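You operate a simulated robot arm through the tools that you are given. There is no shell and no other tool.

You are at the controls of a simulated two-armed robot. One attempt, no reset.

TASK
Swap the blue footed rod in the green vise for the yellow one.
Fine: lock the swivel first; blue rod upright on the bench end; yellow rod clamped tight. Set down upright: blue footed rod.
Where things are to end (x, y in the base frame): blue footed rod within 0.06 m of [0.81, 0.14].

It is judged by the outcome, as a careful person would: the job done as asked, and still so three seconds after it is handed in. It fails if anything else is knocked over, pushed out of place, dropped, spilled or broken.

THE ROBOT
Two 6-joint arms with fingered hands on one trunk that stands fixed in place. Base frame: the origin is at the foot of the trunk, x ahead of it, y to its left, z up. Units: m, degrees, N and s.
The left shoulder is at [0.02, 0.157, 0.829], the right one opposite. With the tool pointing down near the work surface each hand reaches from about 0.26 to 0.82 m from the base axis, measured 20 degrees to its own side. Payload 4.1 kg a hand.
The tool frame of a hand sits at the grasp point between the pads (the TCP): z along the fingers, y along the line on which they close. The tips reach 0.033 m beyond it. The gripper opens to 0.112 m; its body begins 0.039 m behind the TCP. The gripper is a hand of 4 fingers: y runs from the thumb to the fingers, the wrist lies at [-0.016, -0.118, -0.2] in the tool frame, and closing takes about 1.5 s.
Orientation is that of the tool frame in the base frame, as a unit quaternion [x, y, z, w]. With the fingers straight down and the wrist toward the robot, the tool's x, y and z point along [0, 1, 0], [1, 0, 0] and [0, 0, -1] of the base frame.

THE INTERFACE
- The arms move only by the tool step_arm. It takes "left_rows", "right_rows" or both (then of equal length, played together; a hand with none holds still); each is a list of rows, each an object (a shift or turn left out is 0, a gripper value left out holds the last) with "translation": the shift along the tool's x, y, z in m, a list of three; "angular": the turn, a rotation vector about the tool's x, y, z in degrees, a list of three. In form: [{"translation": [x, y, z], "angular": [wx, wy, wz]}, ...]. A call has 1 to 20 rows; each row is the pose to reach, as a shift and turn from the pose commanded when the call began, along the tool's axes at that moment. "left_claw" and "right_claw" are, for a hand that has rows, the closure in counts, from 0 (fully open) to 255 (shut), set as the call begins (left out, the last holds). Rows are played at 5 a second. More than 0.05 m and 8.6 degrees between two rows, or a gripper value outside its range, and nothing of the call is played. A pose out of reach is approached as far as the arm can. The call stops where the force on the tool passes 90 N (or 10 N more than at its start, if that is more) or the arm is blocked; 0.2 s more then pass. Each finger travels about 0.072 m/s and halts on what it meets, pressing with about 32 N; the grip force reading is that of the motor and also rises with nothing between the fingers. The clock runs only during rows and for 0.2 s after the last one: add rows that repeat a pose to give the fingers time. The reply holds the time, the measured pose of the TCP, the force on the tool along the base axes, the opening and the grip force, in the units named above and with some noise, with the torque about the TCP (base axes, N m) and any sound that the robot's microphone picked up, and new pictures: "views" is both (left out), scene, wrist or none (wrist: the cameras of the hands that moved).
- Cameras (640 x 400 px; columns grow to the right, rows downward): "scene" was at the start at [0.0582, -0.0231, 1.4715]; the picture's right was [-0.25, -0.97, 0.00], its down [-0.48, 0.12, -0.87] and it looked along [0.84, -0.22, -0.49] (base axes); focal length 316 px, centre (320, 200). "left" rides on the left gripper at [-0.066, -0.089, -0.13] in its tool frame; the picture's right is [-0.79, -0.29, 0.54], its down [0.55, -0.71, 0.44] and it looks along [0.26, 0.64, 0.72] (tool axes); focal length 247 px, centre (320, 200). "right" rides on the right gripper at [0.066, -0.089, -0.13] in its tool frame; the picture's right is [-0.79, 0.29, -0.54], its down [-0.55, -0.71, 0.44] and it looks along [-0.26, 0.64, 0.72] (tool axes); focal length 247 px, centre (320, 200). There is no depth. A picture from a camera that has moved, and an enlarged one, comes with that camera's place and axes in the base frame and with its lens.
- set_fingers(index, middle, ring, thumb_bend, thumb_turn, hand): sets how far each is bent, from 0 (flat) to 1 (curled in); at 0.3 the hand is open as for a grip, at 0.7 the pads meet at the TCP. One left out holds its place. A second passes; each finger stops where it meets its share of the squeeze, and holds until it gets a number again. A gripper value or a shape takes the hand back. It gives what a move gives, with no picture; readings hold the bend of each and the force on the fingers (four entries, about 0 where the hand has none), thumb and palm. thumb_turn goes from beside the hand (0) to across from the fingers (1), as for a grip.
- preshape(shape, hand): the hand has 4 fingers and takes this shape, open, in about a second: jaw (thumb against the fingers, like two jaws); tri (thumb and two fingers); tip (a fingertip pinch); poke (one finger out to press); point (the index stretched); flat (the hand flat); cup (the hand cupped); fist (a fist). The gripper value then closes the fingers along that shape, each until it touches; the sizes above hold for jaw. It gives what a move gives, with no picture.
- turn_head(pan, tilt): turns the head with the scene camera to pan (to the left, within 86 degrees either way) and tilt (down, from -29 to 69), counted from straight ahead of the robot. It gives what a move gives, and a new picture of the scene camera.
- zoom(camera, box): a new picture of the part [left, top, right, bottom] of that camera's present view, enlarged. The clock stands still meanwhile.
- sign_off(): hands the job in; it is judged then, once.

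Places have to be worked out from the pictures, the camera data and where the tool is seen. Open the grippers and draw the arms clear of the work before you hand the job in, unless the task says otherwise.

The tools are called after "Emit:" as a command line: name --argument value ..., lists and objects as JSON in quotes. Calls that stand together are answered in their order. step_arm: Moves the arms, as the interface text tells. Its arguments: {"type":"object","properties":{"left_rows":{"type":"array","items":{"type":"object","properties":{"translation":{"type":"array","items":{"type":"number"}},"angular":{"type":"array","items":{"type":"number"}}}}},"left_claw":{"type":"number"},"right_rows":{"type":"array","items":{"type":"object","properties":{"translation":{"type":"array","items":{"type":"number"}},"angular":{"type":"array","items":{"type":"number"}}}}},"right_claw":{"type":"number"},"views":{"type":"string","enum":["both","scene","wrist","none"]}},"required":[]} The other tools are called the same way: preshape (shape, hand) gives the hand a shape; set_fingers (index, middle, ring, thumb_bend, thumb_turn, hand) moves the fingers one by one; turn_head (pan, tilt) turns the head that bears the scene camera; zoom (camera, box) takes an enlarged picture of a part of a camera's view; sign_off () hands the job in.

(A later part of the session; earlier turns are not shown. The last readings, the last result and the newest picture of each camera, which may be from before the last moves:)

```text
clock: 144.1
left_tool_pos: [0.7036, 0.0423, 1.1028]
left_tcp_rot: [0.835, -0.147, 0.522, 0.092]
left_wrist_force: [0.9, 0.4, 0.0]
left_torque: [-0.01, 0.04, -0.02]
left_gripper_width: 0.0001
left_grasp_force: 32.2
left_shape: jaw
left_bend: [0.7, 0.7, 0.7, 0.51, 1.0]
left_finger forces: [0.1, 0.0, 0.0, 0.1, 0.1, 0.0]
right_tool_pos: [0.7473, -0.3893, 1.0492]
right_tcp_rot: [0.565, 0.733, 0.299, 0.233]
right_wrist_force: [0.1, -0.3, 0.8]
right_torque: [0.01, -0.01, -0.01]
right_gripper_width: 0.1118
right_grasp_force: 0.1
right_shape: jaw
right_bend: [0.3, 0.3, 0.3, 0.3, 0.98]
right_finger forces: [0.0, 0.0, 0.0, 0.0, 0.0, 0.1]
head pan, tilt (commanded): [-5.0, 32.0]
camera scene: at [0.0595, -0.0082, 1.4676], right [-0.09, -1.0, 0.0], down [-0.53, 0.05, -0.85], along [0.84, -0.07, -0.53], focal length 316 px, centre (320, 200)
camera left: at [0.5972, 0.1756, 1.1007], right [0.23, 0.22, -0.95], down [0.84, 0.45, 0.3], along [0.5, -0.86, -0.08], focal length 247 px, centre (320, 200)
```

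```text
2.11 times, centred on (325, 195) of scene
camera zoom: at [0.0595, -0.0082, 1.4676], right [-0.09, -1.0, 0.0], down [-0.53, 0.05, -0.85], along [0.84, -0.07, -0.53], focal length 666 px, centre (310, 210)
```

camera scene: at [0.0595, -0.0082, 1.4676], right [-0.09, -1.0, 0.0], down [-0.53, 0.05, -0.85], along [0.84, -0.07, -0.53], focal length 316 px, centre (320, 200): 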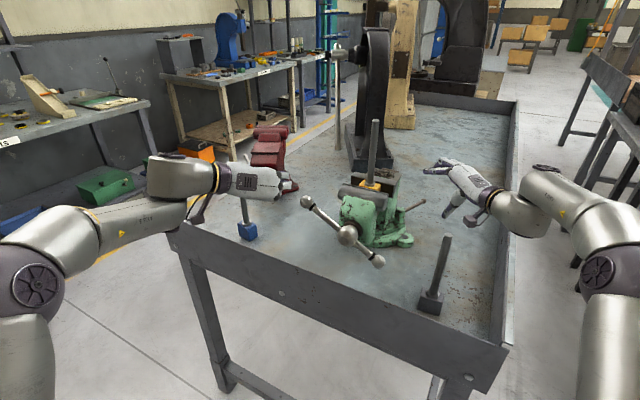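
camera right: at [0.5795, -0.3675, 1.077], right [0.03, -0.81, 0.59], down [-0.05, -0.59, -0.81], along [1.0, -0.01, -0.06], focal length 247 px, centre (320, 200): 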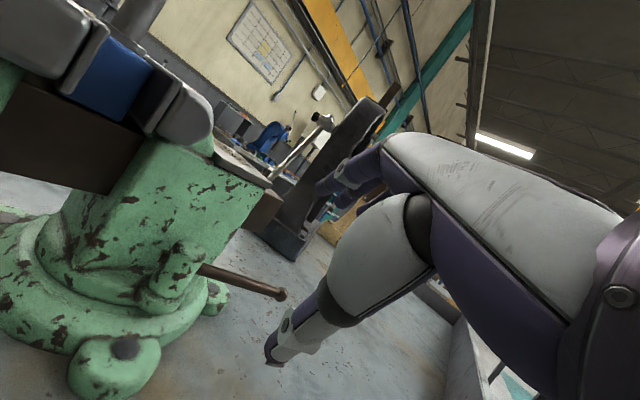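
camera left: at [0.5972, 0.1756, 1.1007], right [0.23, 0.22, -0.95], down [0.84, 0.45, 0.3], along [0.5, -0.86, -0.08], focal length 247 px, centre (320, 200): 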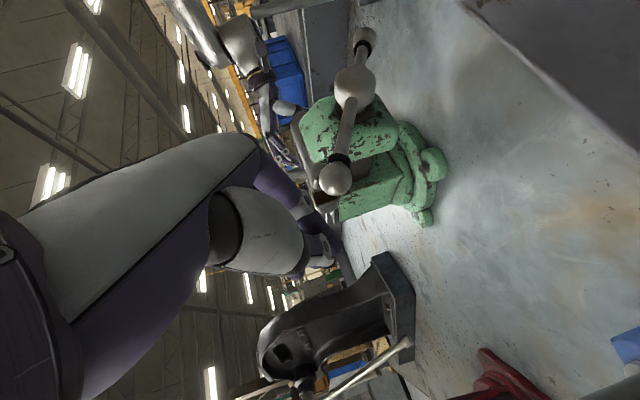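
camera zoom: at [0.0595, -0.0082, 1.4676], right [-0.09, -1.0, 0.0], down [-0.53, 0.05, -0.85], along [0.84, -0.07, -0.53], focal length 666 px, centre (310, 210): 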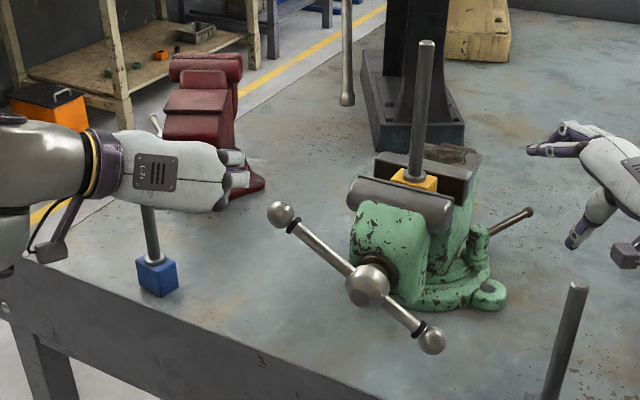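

The fist is left of ball B, which sits at [0.700, -0.031, 1.0625] with the boss at [0.640, -0.124, 1.0]. I lower beside it and slide the fist under the bar.

Emit:
step_arm --left_rows '[{"translation": [0.0105, -0.0115, 0.0215]}, {"translation": [-0.025, -0.0115, 0.039]}, {"translation": [-0.06, -0.0116, 0.056]}, {"translation": [-0.0954, -0.0116, 0.073]}, {"translation": [-0.0967, 0.0246, 0.0705]}, {"translation": [-0.098, 0.061, 0.068]}, {"translation": [-0.0993, 0.0971, 0.0654]}, {"translation": [-0.0993, 0.0971, 0.0654]}]' --left_claw 255 --views "both"

Emit:
zoom --camera "scene" --box '[225, 100, 425, 290]'

```text
clock: 145.9
left_tool_pos: [0.6809, -0.0519, 0.9814]
left_tcp_rot: [0.835, -0.147, 0.522, 0.093]
left_wrist_force: [-1.2, 4.2, -2.9]
left_torque: [-0.13, -0.06, -0.13]
left_gripper_width: 0.0
left_grasp_force: 32.3
left_shape: jaw
left_bend: [0.7, 0.7, 0.7, 0.51, 1.0]
left_finger forces: [0.0, 0.1, 4.6, 0.0, 0.1, 0.1]
right_tool_pos: [0.7471, -0.3898, 1.0484]
right_tcp_rot: [0.565, 0.733, 0.299, 0.234]
right_wrist_force: [-0.7, 0.5, -0.1]
right_torque: [0.03, -0.01, -0.02]
right_gripper_width: 0.1121
right_grasp_force: 0.0
right_shape: jaw
right_bend: [0.3, 0.3, 0.3, 0.3, 0.98]
right_finger forces: [0.1, 0.0, 0.0, 0.1, 0.0, 0.0]
head pan, tilt (commanded): [-5.0, 32.0]
camera scene: at [0.0597, -0.008, 1.4676], right [-0.09, -1.0, 0.0], down [-0.53, 0.05, -0.85], along [0.84, -0.07, -0.53], focal length 316 px, centre (320, 200)
camera left: at [0.5753, 0.0803, 0.979], right [0.23, 0.22, -0.95], down [0.84, 0.45, 0.31], along [0.5, -0.86, -0.08], focal length 247 px, centre (320, 200)
```

scene: 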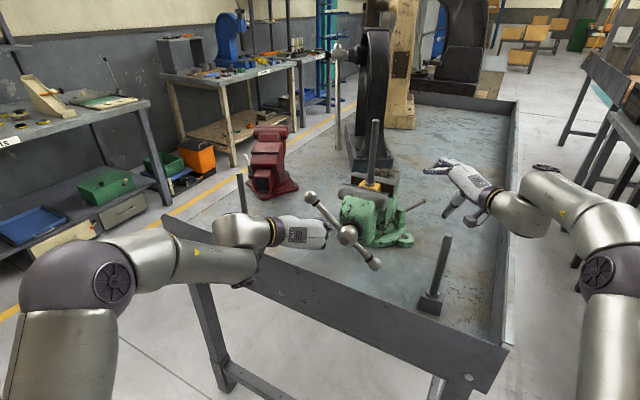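
left: 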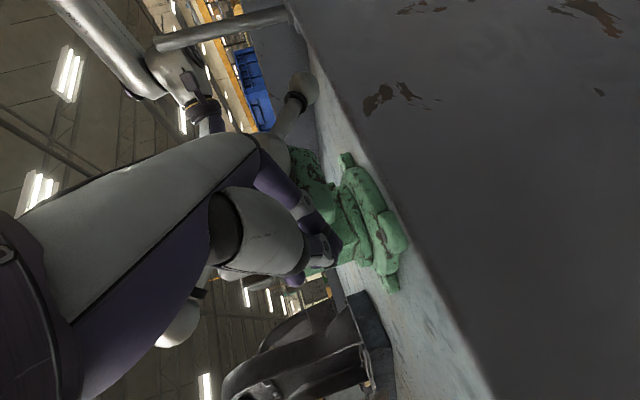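

```text
2.11 times, centred on (325, 195) of scene
camera zoom: at [0.0597, -0.008, 1.4676], right [-0.09, -1.0, 0.0], down [-0.53, 0.05, -0.85], along [0.84, -0.07, -0.53], focal length 666 px, centre (310, 210)
```

zoom: 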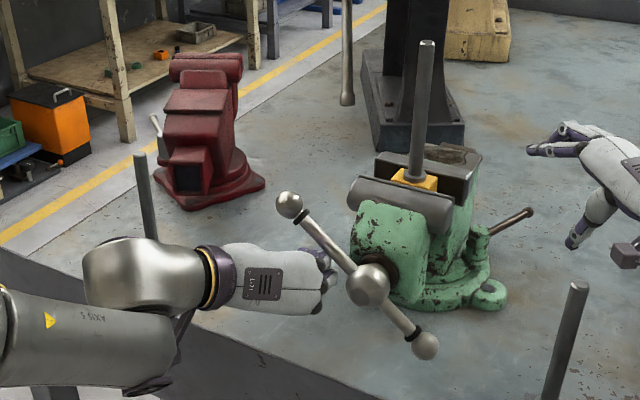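

The handle is already turning as the fist slides in under it. I follow the arc, lifting and then pushing right, toward the top.

Emit:
step_arm --left_rows '[{"translation": [0.0204, -0.0037, -0.0131]}, {"translation": [0.0408, -0.0073, -0.0263]}, {"translation": [0.0575, 0.0004, -0.0363]}, {"translation": [0.0741, 0.008, -0.0463]}, {"translation": [0.0862, 0.0234, -0.0562]}, {"translation": [0.0983, 0.0387, -0.0661]}, {"translation": [0.0983, 0.0387, -0.0661]}]' --left_claw 255 --views "both"

Emit:
zoom --camera "scene" --box '[225, 100, 425, 290]'

Emit:
zoom --camera "right" --box '[0, 0, 320, 200]'

```text
clock: 147.5
left_tool_pos: [0.655, -0.0845, 1.1018]
left_tcp_rot: [0.834, -0.148, 0.523, 0.093]
left_wrist_force: [-0.1, -0.3, -0.5]
left_torque: [0.0, -0.03, -0.04]
left_gripper_width: 0.0
left_grasp_force: 31.9
left_shape: jaw
left_bend: [0.7, 0.7, 0.7, 0.51, 1.0]
left_finger forces: [0.1, 0.0, 0.0, 0.1, 0.1, 0.0]
right_tool_pos: [0.7456, -0.3889, 1.048]
right_tcp_rot: [0.565, 0.733, 0.299, 0.233]
right_wrist_force: [0.2, -0.5, -0.2]
right_torque: [-0.01, 0.0, 0.02]
right_gripper_width: 0.1119
right_grasp_force: 0.1
right_shape: jaw
right_bend: [0.3, 0.3, 0.3, 0.3, 0.98]
right_finger forces: [0.1, 0.0, 0.1, 0.1, 0.0, 0.0]
head pan, tilt (commanded): [-5.0, 32.0]
camera scene: at [0.0597, -0.0082, 1.4676], right [-0.09, -1.0, 0.0], down [-0.53, 0.05, -0.85], along [0.84, -0.07, -0.53], focal length 316 px, centre (320, 200)
camera left: at [0.5488, 0.0493, 1.1004], right [0.23, 0.22, -0.95], down [0.84, 0.45, 0.31], along [0.49, -0.86, -0.08], focal length 247 px, centre (320, 200)
```

scene: 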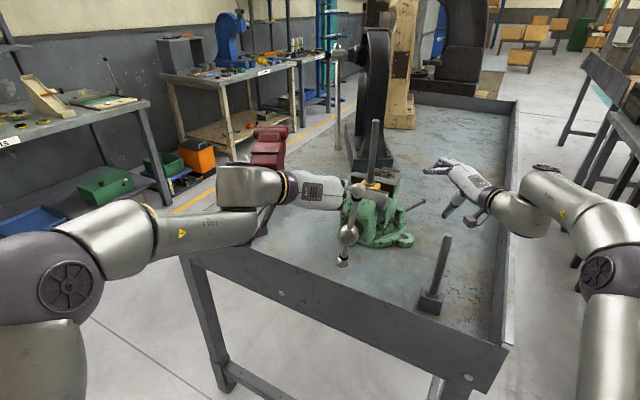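
left: 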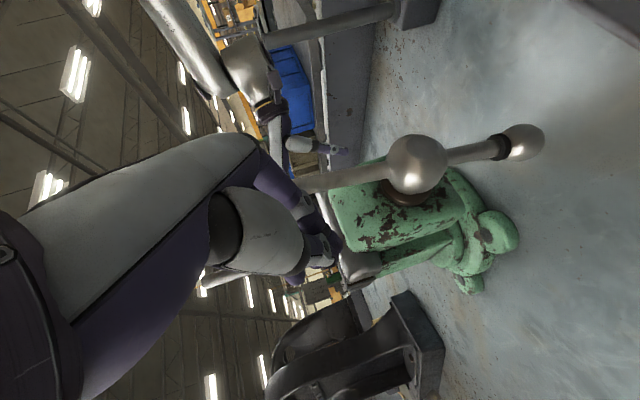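

```text
2.11 times, centred on (325, 195) of scene
camera zoom: at [0.0597, -0.0082, 1.4676], right [-0.09, -1.0, 0.0], down [-0.53, 0.05, -0.85], along [0.84, -0.07, -0.53], focal length 666 px, centre (310, 210)
```

zoom: 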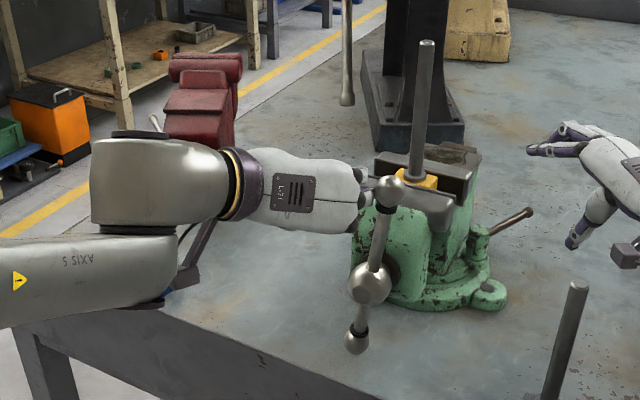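

```text
2.00 times, centred on (160, 100) of right
camera zoom: at [0.58, -0.3662, 1.077], right [0.03, -0.81, 0.59], down [-0.05, -0.59, -0.81], along [1.0, -0.01, -0.06], focal length 494 px, centre (640, 400)
```

zoom: 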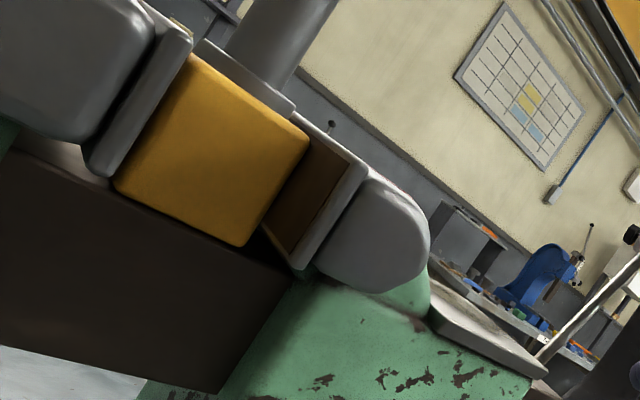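

The handle is at the top, and the moving jaw has reached the block. I keep pushing it over to the right.

Emit:
step_arm --left_rows '[{"translation": [0.001, 0.02, -0.0075]}, {"translation": [0.0019, 0.0395, -0.0147]}, {"translation": [0, 0.06, -0.019]}, {"translation": [-0.0022, 0.0809, -0.0232]}, {"translation": [-0.013, 0.098, -0.0225]}, {"translation": [-0.0237, 0.1145, -0.0213]}, {"translation": [-0.0237, 0.1145, -0.0213]}]' --left_claw 255 --views "both"

Emit:
zoom --camera "scene" --box '[255, 100, 455, 290]'

Emit:
zoom --camera "right" --box '[0, 0, 320, 200]'

```text
clock: 149.1
left_tool_pos: [0.5878, -0.1813, 1.0883]
left_tcp_rot: [0.836, -0.147, 0.521, 0.092]
left_wrist_force: [-0.3, 0.1, 1.1]
left_torque: [0.0, -0.03, 0.04]
left_gripper_width: 0.0
left_grasp_force: 31.4
left_shape: jaw
left_bend: [0.7, 0.7, 0.7, 0.51, 1.0]
left_finger forces: [0.0, 0.0, 0.0, 0.0, 0.0, 0.0]
right_tool_pos: [0.7466, -0.3906, 1.0489]
right_tcp_rot: [0.565, 0.732, 0.3, 0.233]
right_wrist_force: [-0.3, -0.4, 0.6]
right_torque: [-0.02, 0.0, -0.02]
right_gripper_width: 0.1116
right_grasp_force: 0.1
right_shape: jaw
right_bend: [0.3, 0.3, 0.3, 0.3, 0.98]
right_finger forces: [0.0, 0.1, 0.0, 0.1, 0.1, 0.0]
head pan, tilt (commanded): [-5.0, 32.0]
camera scene: at [0.0596, -0.0082, 1.4676], right [-0.09, -1.0, 0.0], down [-0.53, 0.05, -0.85], along [0.84, -0.07, -0.53], focal length 316 px, centre (320, 200)
camera left: at [0.482, -0.0486, 1.0869], right [0.23, 0.22, -0.95], down [0.84, 0.45, 0.31], along [0.49, -0.86, -0.08], focal length 247 px, centre (320, 200)
```

scene: 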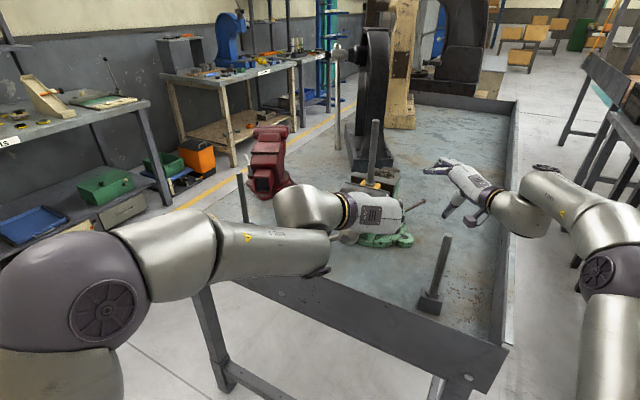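
left: 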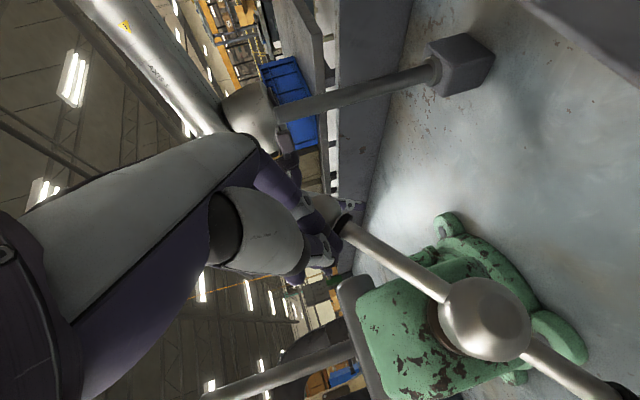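

```text
2.11 times, centred on (355, 195) of scene
camera zoom: at [0.0596, -0.0082, 1.4676], right [-0.09, -1.0, 0.0], down [-0.53, 0.05, -0.85], along [0.84, -0.07, -0.53], focal length 666 px, centre (246, 210)
```

zoom: 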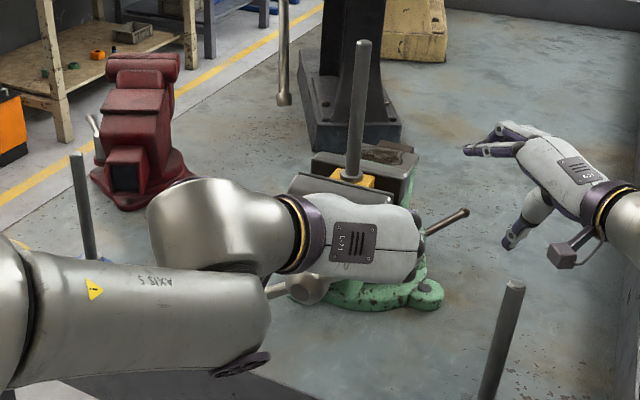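

```text
2.00 times, centred on (160, 100) of right
camera zoom: at [0.58, -0.3662, 1.077], right [0.03, -0.81, 0.59], down [-0.05, -0.59, -0.81], along [1.0, -0.01, -0.06], focal length 494 px, centre (640, 400)
```

zoom: 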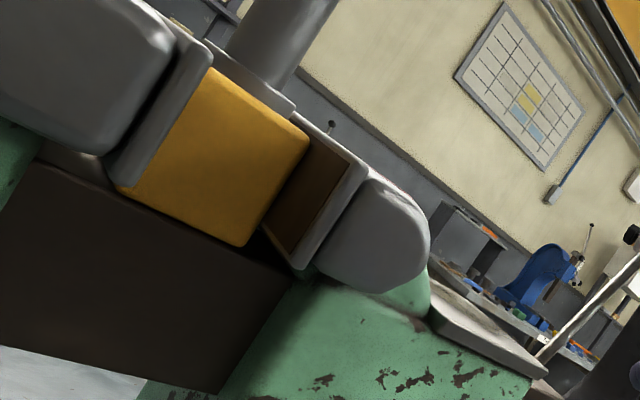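

The block has met the fixed jaw and the moving jaw is closing on it. I shift the fist out along the bar for leverage and push down, watching for the clamp to bite.

Emit:
step_arm --left_rows '[{"translation": [-0.003, 0.0292, -0.0061]}, {"translation": [-0.0165, 0.0292, 0.0005]}, {"translation": [-0.03, 0.0292, 0.007]}, {"translation": [-0.0435, 0.0292, 0.0136]}, {"translation": [-0.057, 0.0292, 0.0201]}, {"translation": [-0.0705, 0.0292, 0.0267]}, {"translation": [-0.0705, 0.0292, 0.0267]}]' --left_claw 255 --views "both"

Emit:
zoom --camera "scene" --box '[255, 100, 455, 290]'

Emit:
zoom --camera "right" --box '[0, 0, 320, 200]'

```text
clock: 150.7
left_tool_pos: [0.5716, -0.207, 1.0143]
left_tcp_rot: [0.835, -0.146, 0.523, 0.093]
left_wrist_force: [1.0, -1.3, 3.8]
left_torque: [-0.08, -0.12, 0.0]
left_gripper_width: 0.0
left_grasp_force: 31.7
left_shape: jaw
left_bend: [0.7, 0.7, 0.7, 0.51, 1.0]
left_finger forces: [0.1, 0.0, 0.0, 0.0, 0.0, 0.0]
right_tool_pos: [0.7477, -0.3905, 1.0488]
right_tcp_rot: [0.566, 0.732, 0.299, 0.233]
right_wrist_force: [0.3, 0.5, 0.5]
right_torque: [0.0, -0.02, 0.0]
right_gripper_width: 0.1118
right_grasp_force: 0.0
right_shape: jaw
right_bend: [0.3, 0.3, 0.3, 0.3, 0.98]
right_finger forces: [0.0, 0.0, 0.0, 0.1, 0.1, 0.0]
head pan, tilt (commanded): [-5.0, 32.0]
camera scene: at [0.0596, -0.0082, 1.4676], right [-0.09, -1.0, 0.0], down [-0.53, 0.05, -0.85], along [0.84, -0.07, -0.53], focal length 316 px, centre (320, 200)
camera left: at [0.4651, -0.0743, 1.013], right [0.23, 0.22, -0.95], down [0.84, 0.45, 0.31], along [0.5, -0.86, -0.08], focal length 247 px, centre (320, 200)
```

scene: 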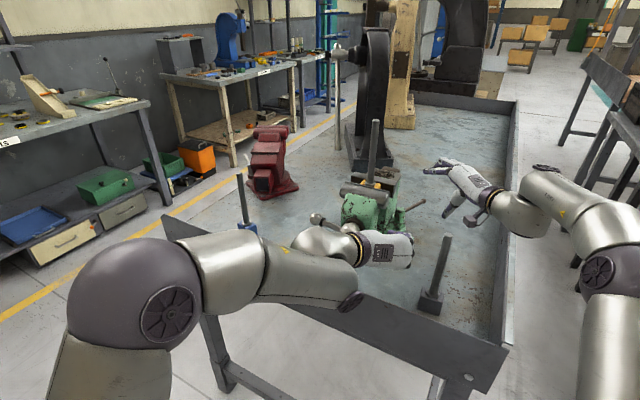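
left: 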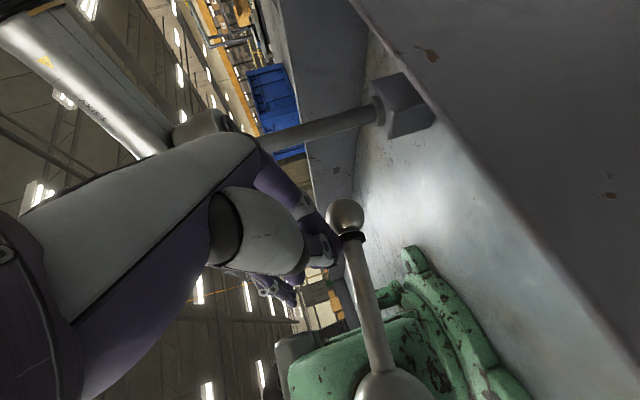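

```text
2.11 times, centred on (355, 195) of scene
camera zoom: at [0.0596, -0.0082, 1.4676], right [-0.09, -1.0, 0.0], down [-0.53, 0.05, -0.85], along [0.84, -0.07, -0.53], focal length 666 px, centre (246, 210)
```

zoom: 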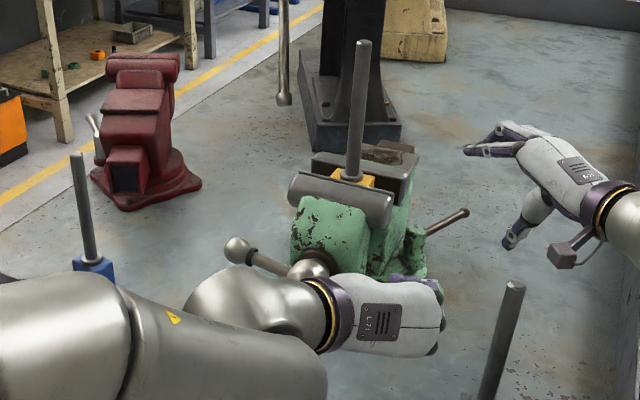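

```text
2.00 times, centred on (160, 100) of right
camera zoom: at [0.58, -0.3662, 1.077], right [0.03, -0.81, 0.59], down [-0.05, -0.59, -0.81], along [1.0, -0.01, -0.06], focal length 494 px, centre (640, 400)
```

zoom: 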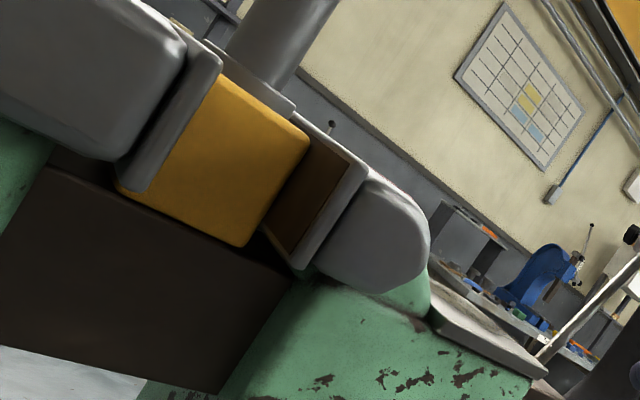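

The bar is now about level and the force is only 4 N, so it is not tight yet. I keep pushing down in small steps.

Emit:
step_arm --left_rows '[{"translation": [-0.009, 0, 0.0044]}, {"translation": [-0.018, 0, 0.0087]}, {"translation": [-0.027, 0, 0.0131]}, {"translation": [-0.036, 0, 0.0175]}, {"translation": [-0.045, 0, 0.0219]}, {"translation": [-0.045, 0, 0.0219]}]' --left_claw 255 --views "scene"

Emit:
zoom --camera "scene" --box '[255, 100, 455, 290]'

Emit:
zoom --camera "right" --box '[0, 0, 320, 200]'

```text
clock: 152.1
left_tool_pos: [0.5715, -0.2075, 0.9653]
left_tcp_rot: [0.835, -0.147, 0.522, 0.093]
left_wrist_force: [-1.0, -3.4, 8.1]
left_torque: [-0.13, -0.15, -0.1]
left_gripper_width: 0.0
left_grasp_force: 31.9
left_shape: jaw
left_bend: [0.7, 0.7, 0.7, 0.51, 1.0]
left_finger forces: [0.0, 0.0, 0.0, 0.0, 0.0, 0.0]
right_tool_pos: [0.7468, -0.3916, 1.0478]
right_tcp_rot: [0.565, 0.733, 0.299, 0.233]
right_wrist_force: [0.1, 0.0, 0.9]
right_torque: [0.0, -0.01, 0.0]
right_gripper_width: 0.112
right_grasp_force: 0.2
right_shape: jaw
right_bend: [0.3, 0.3, 0.3, 0.3, 0.98]
right_finger forces: [0.1, 0.0, 0.1, 0.0, 0.1, 0.0]
head pan, tilt (commanded): [-5.0, 32.0]
camera scene: at [0.0594, -0.0083, 1.4676], right [-0.09, -1.0, 0.0], down [-0.53, 0.05, -0.85], along [0.84, -0.07, -0.53], focal length 316 px, centre (320, 200)
```

scene: 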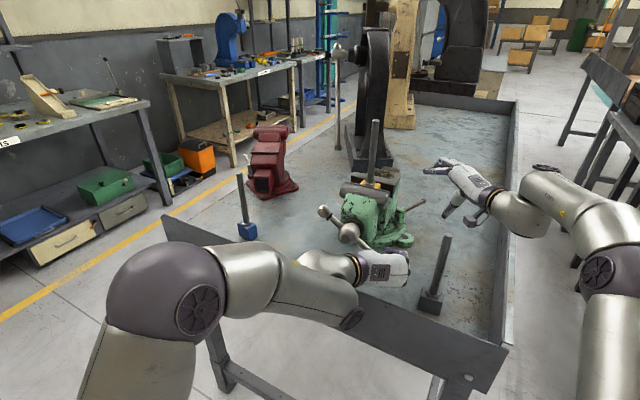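

```text
2.11 times, centred on (355, 195) of scene
camera zoom: at [0.0594, -0.0083, 1.4676], right [-0.09, -1.0, 0.0], down [-0.53, 0.05, -0.85], along [0.84, -0.07, -0.53], focal length 666 px, centre (246, 210)
```

zoom: 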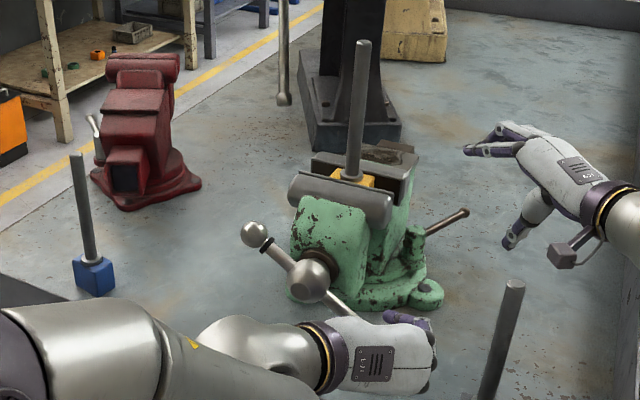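

```text
2.00 times, centred on (160, 100) of right
camera zoom: at [0.5798, -0.3663, 1.0771], right [0.03, -0.81, 0.59], down [-0.05, -0.59, -0.81], along [1.0, -0.01, -0.06], focal length 494 px, centre (640, 400)
```

zoom: 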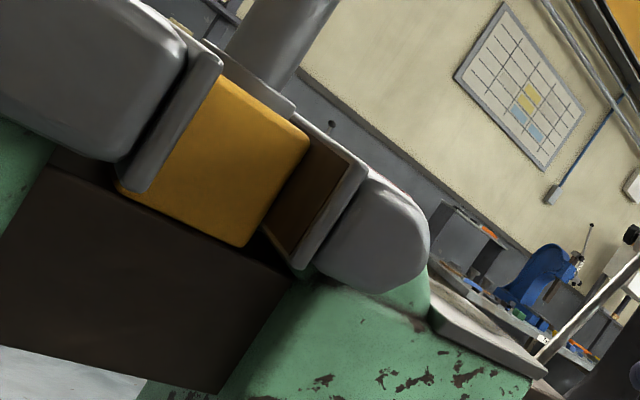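

The jaw is now against the block, B is at about -28°, and the resistance is rising (8 N). To push lower without the palm touching the lip, I pitch the fist 18° further nose-down in place.

Emit:
step_arm --left_rows '[{"translation": [0.003, 0, 0], "angular": [0, -6, 0]}, {"translation": [0.005, 0, 0], "angular": [0, -12, 0]}, {"translation": [0.005, 0, 0], "angular": [0, -18, 0]}, {"translation": [0.005, 0, 0], "angular": [0, -18, 0]}]' --left_claw 255 --views "both"

Emit:
zoom --camera "scene" --box '[275, 130, 435, 290]'

```text
clock: 153.1
left_tool_pos: [0.5728, -0.2074, 0.9697]
left_tcp_rot: [0.906, -0.159, 0.386, 0.067]
left_wrist_force: [1.3, -4.1, 10.7]
left_torque: [-0.16, -0.3, -0.08]
left_gripper_width: 0.0
left_grasp_force: 32.6
left_shape: jaw
left_bend: [0.7, 0.7, 0.7, 0.52, 1.0]
left_finger forces: [0.0, 0.0, 0.1, 0.0, 0.0, 0.1]
right_tool_pos: [0.7471, -0.3888, 1.048]
right_tcp_rot: [0.566, 0.732, 0.298, 0.234]
right_wrist_force: [0.7, -0.2, 0.4]
right_torque: [-0.04, 0.01, 0.03]
right_gripper_width: 0.1119
right_grasp_force: 0.0
right_shape: jaw
right_bend: [0.3, 0.3, 0.3, 0.3, 0.98]
right_finger forces: [0.1, 0.0, 0.1, 0.1, 0.1, 0.1]
head pan, tilt (commanded): [-5.0, 32.0]
camera scene: at [0.0594, -0.0083, 1.4676], right [-0.09, -1.0, 0.0], down [-0.53, 0.05, -0.85], along [0.84, -0.07, -0.53], focal length 316 px, centre (320, 200)
camera left: at [0.4738, -0.0765, 1.0128], right [-0.05, 0.32, -0.94], down [0.9, 0.43, 0.1], along [0.44, -0.84, -0.31], focal length 247 px, centre (320, 200)
```

scene: 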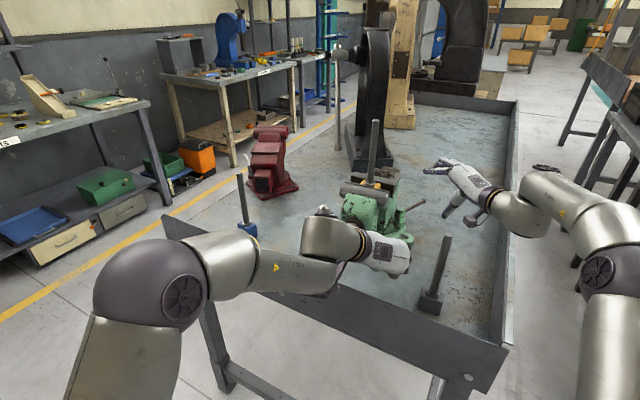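
left: 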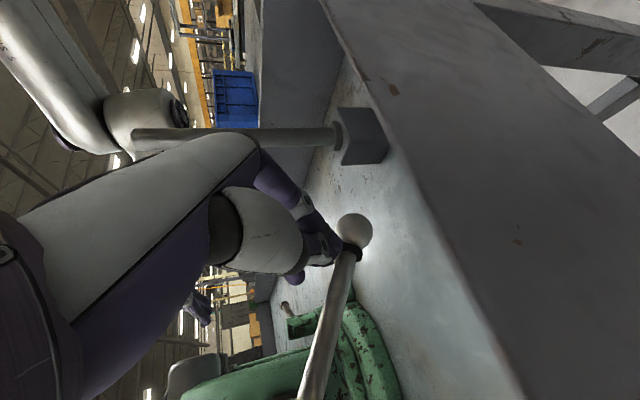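

```text
2.50 times, centred on (355, 210) of scene
camera zoom: at [0.0594, -0.0083, 1.4676], right [-0.09, -1.0, 0.0], down [-0.53, 0.05, -0.85], along [0.84, -0.07, -0.53], focal length 791 px, centre (232, 175)
```

zoom: 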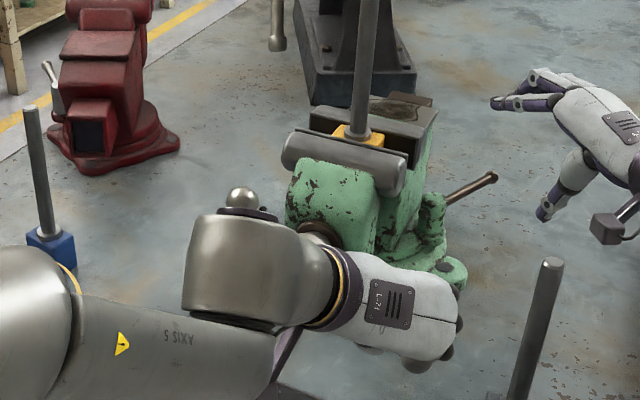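

The fingers bear on the bar just inside ball B. I push square to the bar, down and slightly left, in 6 mm steps until the clamp is firmly tight.

Emit:
step_arm --left_rows '[{"translation": [-0.0034, -0.0027, 0.0041]}, {"translation": [-0.0067, -0.0055, 0.0082]}, {"translation": [-0.0101, -0.0082, 0.0123]}, {"translation": [-0.0134, -0.011, 0.0164]}, {"translation": [-0.0168, -0.0137, 0.0206]}, {"translation": [-0.0202, -0.0165, 0.0247]}]' --left_claw 255 --views "both"

Emit:
zoom --camera "scene" --box '[275, 130, 435, 290]'

Emit:
zoom --camera "right" --box '[0, 0, 320, 200]'

```text
clock: 154.5
left_tool_pos: [0.5817, -0.1938, 0.9359]
left_tcp_rot: [0.906, -0.16, 0.385, 0.069]
left_wrist_force: [-5.8, -6.1, 11.4]
left_torque: [-0.19, -0.12, -0.22]
left_gripper_width: 0.0002
left_grasp_force: 32.0
left_shape: jaw
left_bend: [0.7, 0.7, 0.7, 0.53, 1.0]
left_finger forces: [0.0, 0.0, 0.0, 0.0, 0.0, 0.0]
right_tool_pos: [0.7463, -0.3908, 1.0492]
right_tcp_rot: [0.566, 0.732, 0.298, 0.234]
right_wrist_force: [0.7, -1.1, 0.3]
right_torque: [-0.01, 0.02, 0.02]
right_gripper_width: 0.112
right_grasp_force: 0.1
right_shape: jaw
right_bend: [0.3, 0.3, 0.3, 0.3, 0.98]
right_finger forces: [0.0, 0.0, 0.0, 0.1, 0.0, 0.0]
head pan, tilt (commanded): [-5.0, 32.0]
camera scene: at [0.0591, -0.0084, 1.4676], right [-0.09, -1.0, 0.0], down [-0.53, 0.05, -0.85], along [0.84, -0.07, -0.53], focal length 316 px, centre (320, 200)
camera left: at [0.4821, -0.0625, 0.9796], right [-0.05, 0.32, -0.94], down [0.9, 0.43, 0.09], along [0.44, -0.84, -0.31], focal length 247 px, centre (320, 200)
```

scene: 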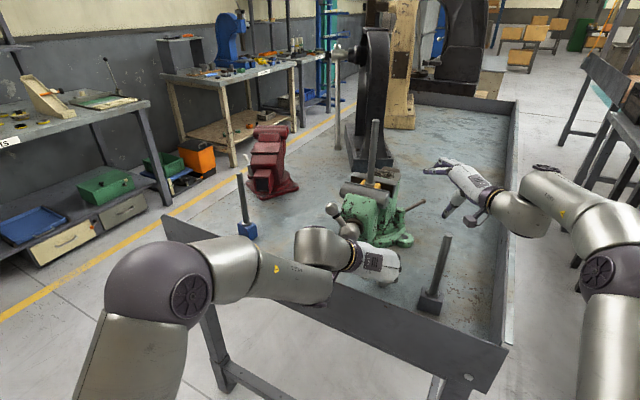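
left: 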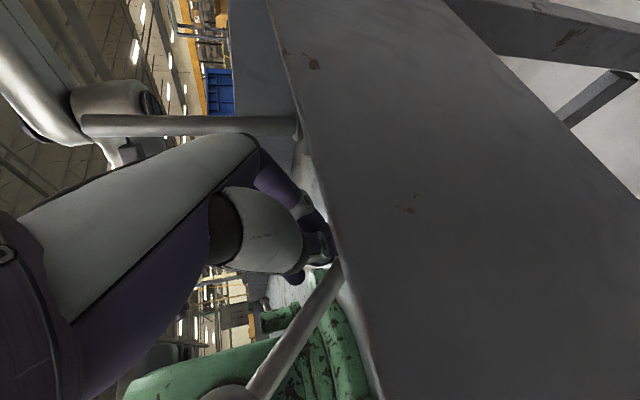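

```text
2.50 times, centred on (355, 210) of scene
camera zoom: at [0.0591, -0.0084, 1.4676], right [-0.09, -1.0, 0.0], down [-0.53, 0.05, -0.85], along [0.84, -0.07, -0.53], focal length 791 px, centre (232, 175)
```

zoom: 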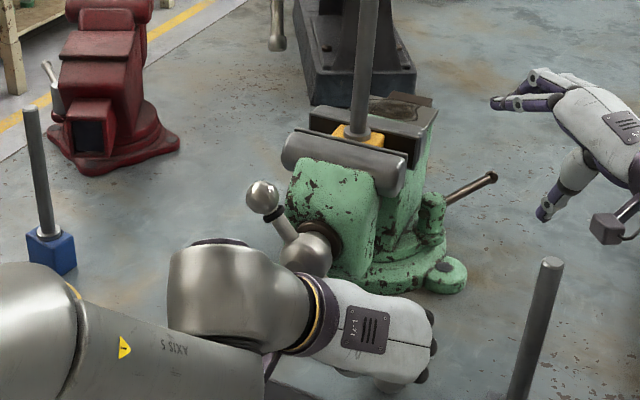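

```text
2.00 times, centred on (160, 100) of right
camera zoom: at [0.5796, -0.3664, 1.0771], right [0.03, -0.81, 0.59], down [-0.05, -0.59, -0.81], along [1.0, -0.01, -0.06], focal length 494 px, centre (640, 400)
```

zoom: 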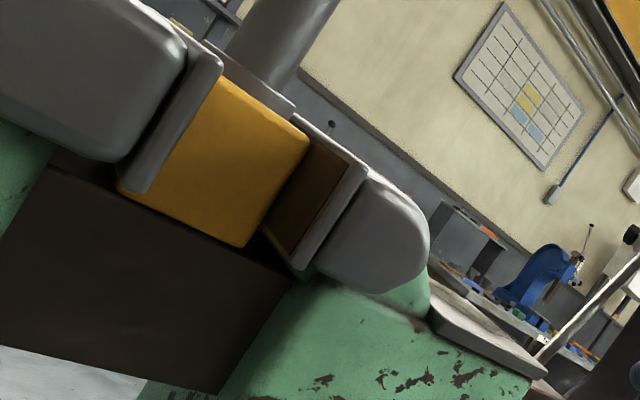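

The handle turned on to about -47° with the force climbing slowly (14 N), so the screw is winding up against the block. I keep pushing square to the bar, now more to the left.

Emit:
step_arm --left_rows '[{"translation": [-0.0022, -0.0043, 0.0035]}, {"translation": [-0.0045, -0.0085, 0.0071]}, {"translation": [-0.0064, -0.0135, 0.0105]}, {"translation": [-0.0082, -0.0185, 0.0135]}, {"translation": [-0.0098, -0.0235, 0.0162]}, {"translation": [-0.0112, -0.0285, 0.0187]}]' --left_claw 255 --views "both"

Emit:
zoom --camera "scene" --box '[275, 130, 435, 290]'

Emit:
zoom --camera "right" --box '[0, 0, 320, 200]'

```text
clock: 155.9
left_tool_pos: [0.5897, -0.1846, 0.9327]
left_tcp_rot: [0.899, -0.169, 0.395, 0.088]
left_wrist_force: [-13.9, -6.4, 11.3]
left_torque: [-0.26, 0.06, -0.25]
left_gripper_width: 0.0002
left_grasp_force: 32.4
left_shape: jaw
left_bend: [0.7, 0.7, 0.7, 0.54, 1.0]
left_finger forces: [0.0, 0.0, 0.0, 0.0, 0.0, 0.0]
right_tool_pos: [0.7478, -0.389, 1.0476]
right_tcp_rot: [0.565, 0.732, 0.299, 0.235]
right_wrist_force: [-0.6, -0.1, 0.6]
right_torque: [-0.01, 0.03, 0.01]
right_gripper_width: 0.1118
right_grasp_force: 0.1
right_shape: jaw
right_bend: [0.3, 0.3, 0.3, 0.3, 0.98]
right_finger forces: [0.0, 0.1, 0.0, 0.0, 0.1, 0.1]
head pan, tilt (commanded): [-5.0, 32.0]
stopped in row 6 (left hand): the force on the tool passed its limit at 91 N (the readings are from after the stop); the commanded pose is now the measured one
camera scene: at [0.0586, -0.0083, 1.4676], right [-0.09, -1.0, 0.0], down [-0.53, 0.05, -0.85], along [0.85, -0.07, -0.53], focal length 316 px, centre (320, 200)
camera left: at [0.4938, -0.0478, 0.97], right [-0.03, 0.29, -0.96], down [0.91, 0.4, 0.1], along [0.41, -0.87, -0.28], focal length 247 px, centre (320, 200)
```

scene: 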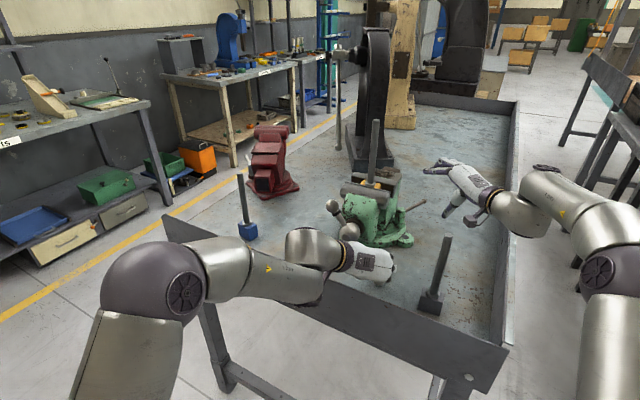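
left: 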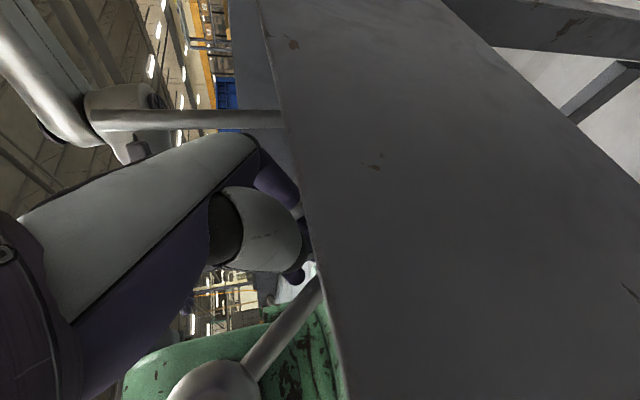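

```text
2.50 times, centred on (355, 210) of scene
camera zoom: at [0.0586, -0.0083, 1.4676], right [-0.09, -1.0, 0.0], down [-0.53, 0.05, -0.85], along [0.85, -0.07, -0.53], focal length 791 px, centre (232, 175)
```

zoom: 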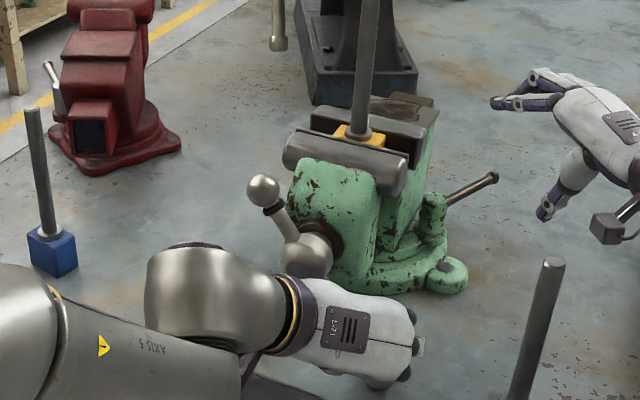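

```text
2.00 times, centred on (160, 100) of right
camera zoom: at [0.5798, -0.3654, 1.0775], right [0.03, -0.81, 0.59], down [-0.05, -0.59, -0.81], along [1.0, -0.01, -0.06], focal length 494 px, centre (640, 400)
```

zoom: 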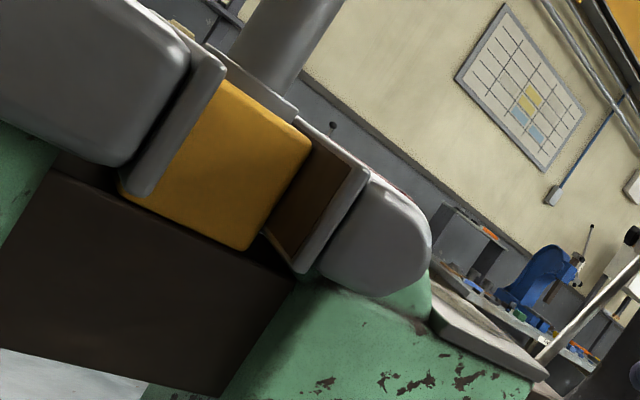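

The push hit the 90 N limit because ball B is about to touch the bench, with the screw wound about 16° beyond where the blue rod had been clamped. For a final firm turn I will lift end A instead. I back off and bring the fist round to the left side again.

Emit:
step_arm --left_rows '[{"translation": [0.0185, 0.0241, -0.0246]}, {"translation": [0.0517, 0.0238, -0.055]}, {"translation": [0.0804, 0.0209, -0.0901], "angular": [1, 3.9, 0.25]}, {"translation": [0.0916, 0.0083, -0.1298], "angular": [2, 7.8, 0.5]}, {"translation": [0.0727, -0.0185, -0.1651], "angular": [3, 11.7, 0.75]}, {"translation": [0.0494, -0.0471, -0.1904], "angular": [4.1, 15.6, 1.0]}, {"translation": [0.0371, -0.0883, -0.2036], "angular": [4.1, 15.6, 1.0]}, {"translation": [0.0385, -0.1329, -0.2016], "angular": [4.1, 15.6, 1.0]}, {"translation": [0.0474, -0.1768, -0.1915], "angular": [4.1, 15.6, 1.0]}, {"translation": [0.065, -0.2157, -0.1716], "angular": [4.1, 15.6, 1.0]}, {"translation": [0.09, -0.2427, -0.1439], "angular": [4.1, 15.6, 1.0]}, {"translation": [0.1177, -0.2607, -0.1133], "angular": [4.1, 15.6, 1.0]}, {"translation": [0.1402, -0.259, -0.0885], "angular": [4.1, 15.6, 1.0]}, {"translation": [0.1402, -0.259, -0.0885], "angular": [4.1, 15.6, 1.0]}]' --left_claw 255 --views "both"

Emit:
zoom --camera "scene" --box '[235, 110, 435, 290]'

Emit:
zoom --camera "right" --box '[0, 0, 320, 200]'

```text
clock: 158.9
left_tool_pos: [0.7143, 0.0538, 1.0889]
left_tcp_rot: [0.839, -0.149, 0.518, 0.072]
left_wrist_force: [-0.1, -0.4, 0.1]
left_torque: [0.01, -0.02, 0.01]
left_gripper_width: 0.0
left_grasp_force: 32.1
left_shape: jaw
left_bend: [0.7, 0.7, 0.7, 0.54, 1.0]
left_finger forces: [0.0, 0.0, 0.1, 0.0, 0.0, 0.0]
right_tool_pos: [0.7476, -0.3901, 1.0486]
right_tcp_rot: [0.566, 0.732, 0.299, 0.234]
right_wrist_force: [-0.4, 0.0, 0.6]
right_torque: [-0.01, -0.04, 0.03]
right_gripper_width: 0.1119
right_grasp_force: 0.1
right_shape: jaw
right_bend: [0.3, 0.3, 0.3, 0.3, 0.98]
right_finger forces: [0.0, 0.0, 0.0, 0.0, 0.0, 0.0]
head pan, tilt (commanded): [-5.0, 32.0]
camera scene: at [0.0595, -0.0082, 1.4676], right [-0.09, -1.0, 0.0], down [-0.53, 0.05, -0.85], along [0.84, -0.07, -0.53], focal length 316 px, centre (320, 200)
camera left: at [0.6061, 0.1845, 1.0906], right [0.22, 0.26, -0.94], down [0.83, 0.46, 0.32], along [0.51, -0.85, -0.12], focal length 247 px, centre (320, 200)
```

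scene: 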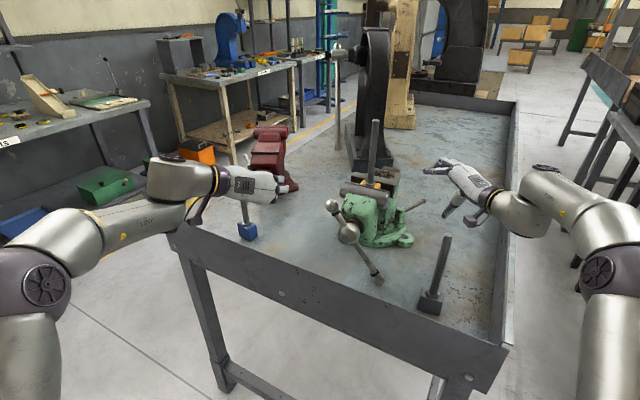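
left: 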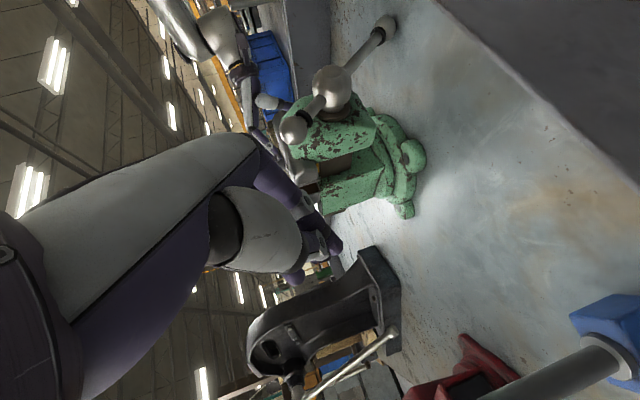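

```text
2.22 times, centred on (335, 200) of scene
camera zoom: at [0.0595, -0.0082, 1.4676], right [-0.09, -1.0, 0.0], down [-0.53, 0.05, -0.85], along [0.84, -0.07, -0.53], focal length 703 px, centre (287, 200)
```

zoom: 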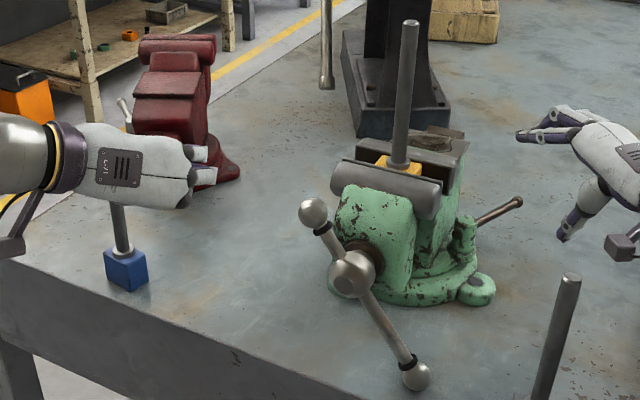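

```text
2.00 times, centred on (160, 100) of right
camera zoom: at [0.58, -0.3661, 1.0771], right [0.03, -0.81, 0.59], down [-0.05, -0.59, -0.81], along [1.0, -0.01, -0.06], focal length 494 px, centre (640, 400)
```

zoom: 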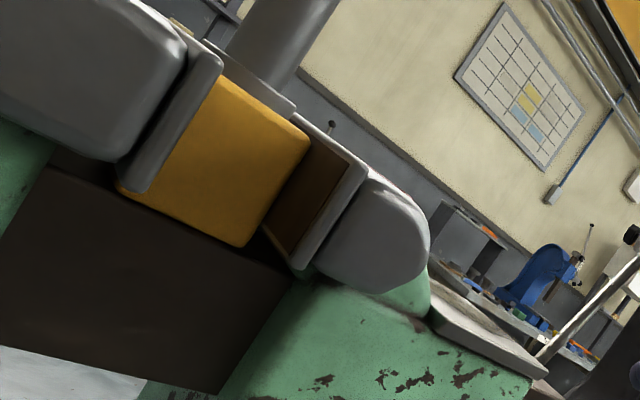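

The handle holds its position and the yellow rod stands upright. I zoom in on the jaws to check that both faces bear on the block.

Emit:
zoom --camera "scene" --box '[335, 145, 405, 215]'

Emit:
zoom --camera "right" --box '[40, 0, 190, 150]'

Emit:
zoom --camera "left" --box '[230, 0, 460, 230]'

```text
5.71 times, centred on (370, 180) of scene
camera zoom: at [0.0595, -0.0082, 1.4676], right [-0.09, -1.0, 0.0], down [-0.53, 0.05, -0.85], along [0.84, -0.07, -0.53], focal length 1808 px, centre (34, 314)
```

zoom: 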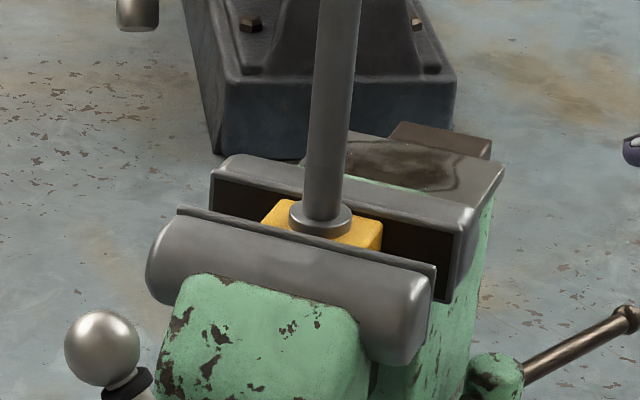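

```text
2.67 times, centred on (115, 75) of right
camera zoom: at [0.58, -0.3661, 1.0771], right [0.03, -0.81, 0.59], down [-0.05, -0.59, -0.81], along [1.0, -0.01, -0.06], focal length 659 px, centre (867, 533)
```

zoom: 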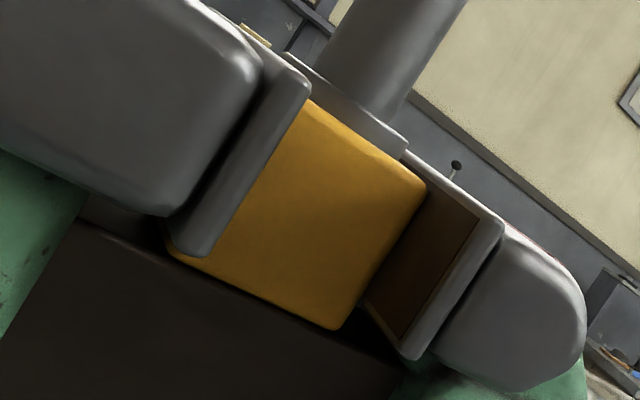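

```text
1.74 times, centred on (345, 115) of left
camera zoom: at [0.6061, 0.1845, 1.0906], right [0.22, 0.26, -0.94], down [0.83, 0.46, 0.32], along [0.51, -0.85, -0.12], focal length 430 px, centre (276, 348)
```

zoom: 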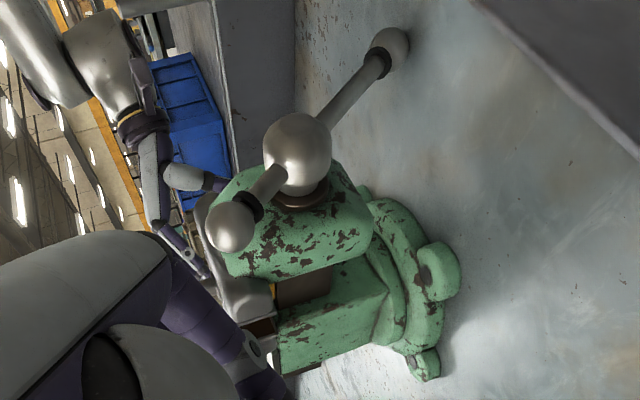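

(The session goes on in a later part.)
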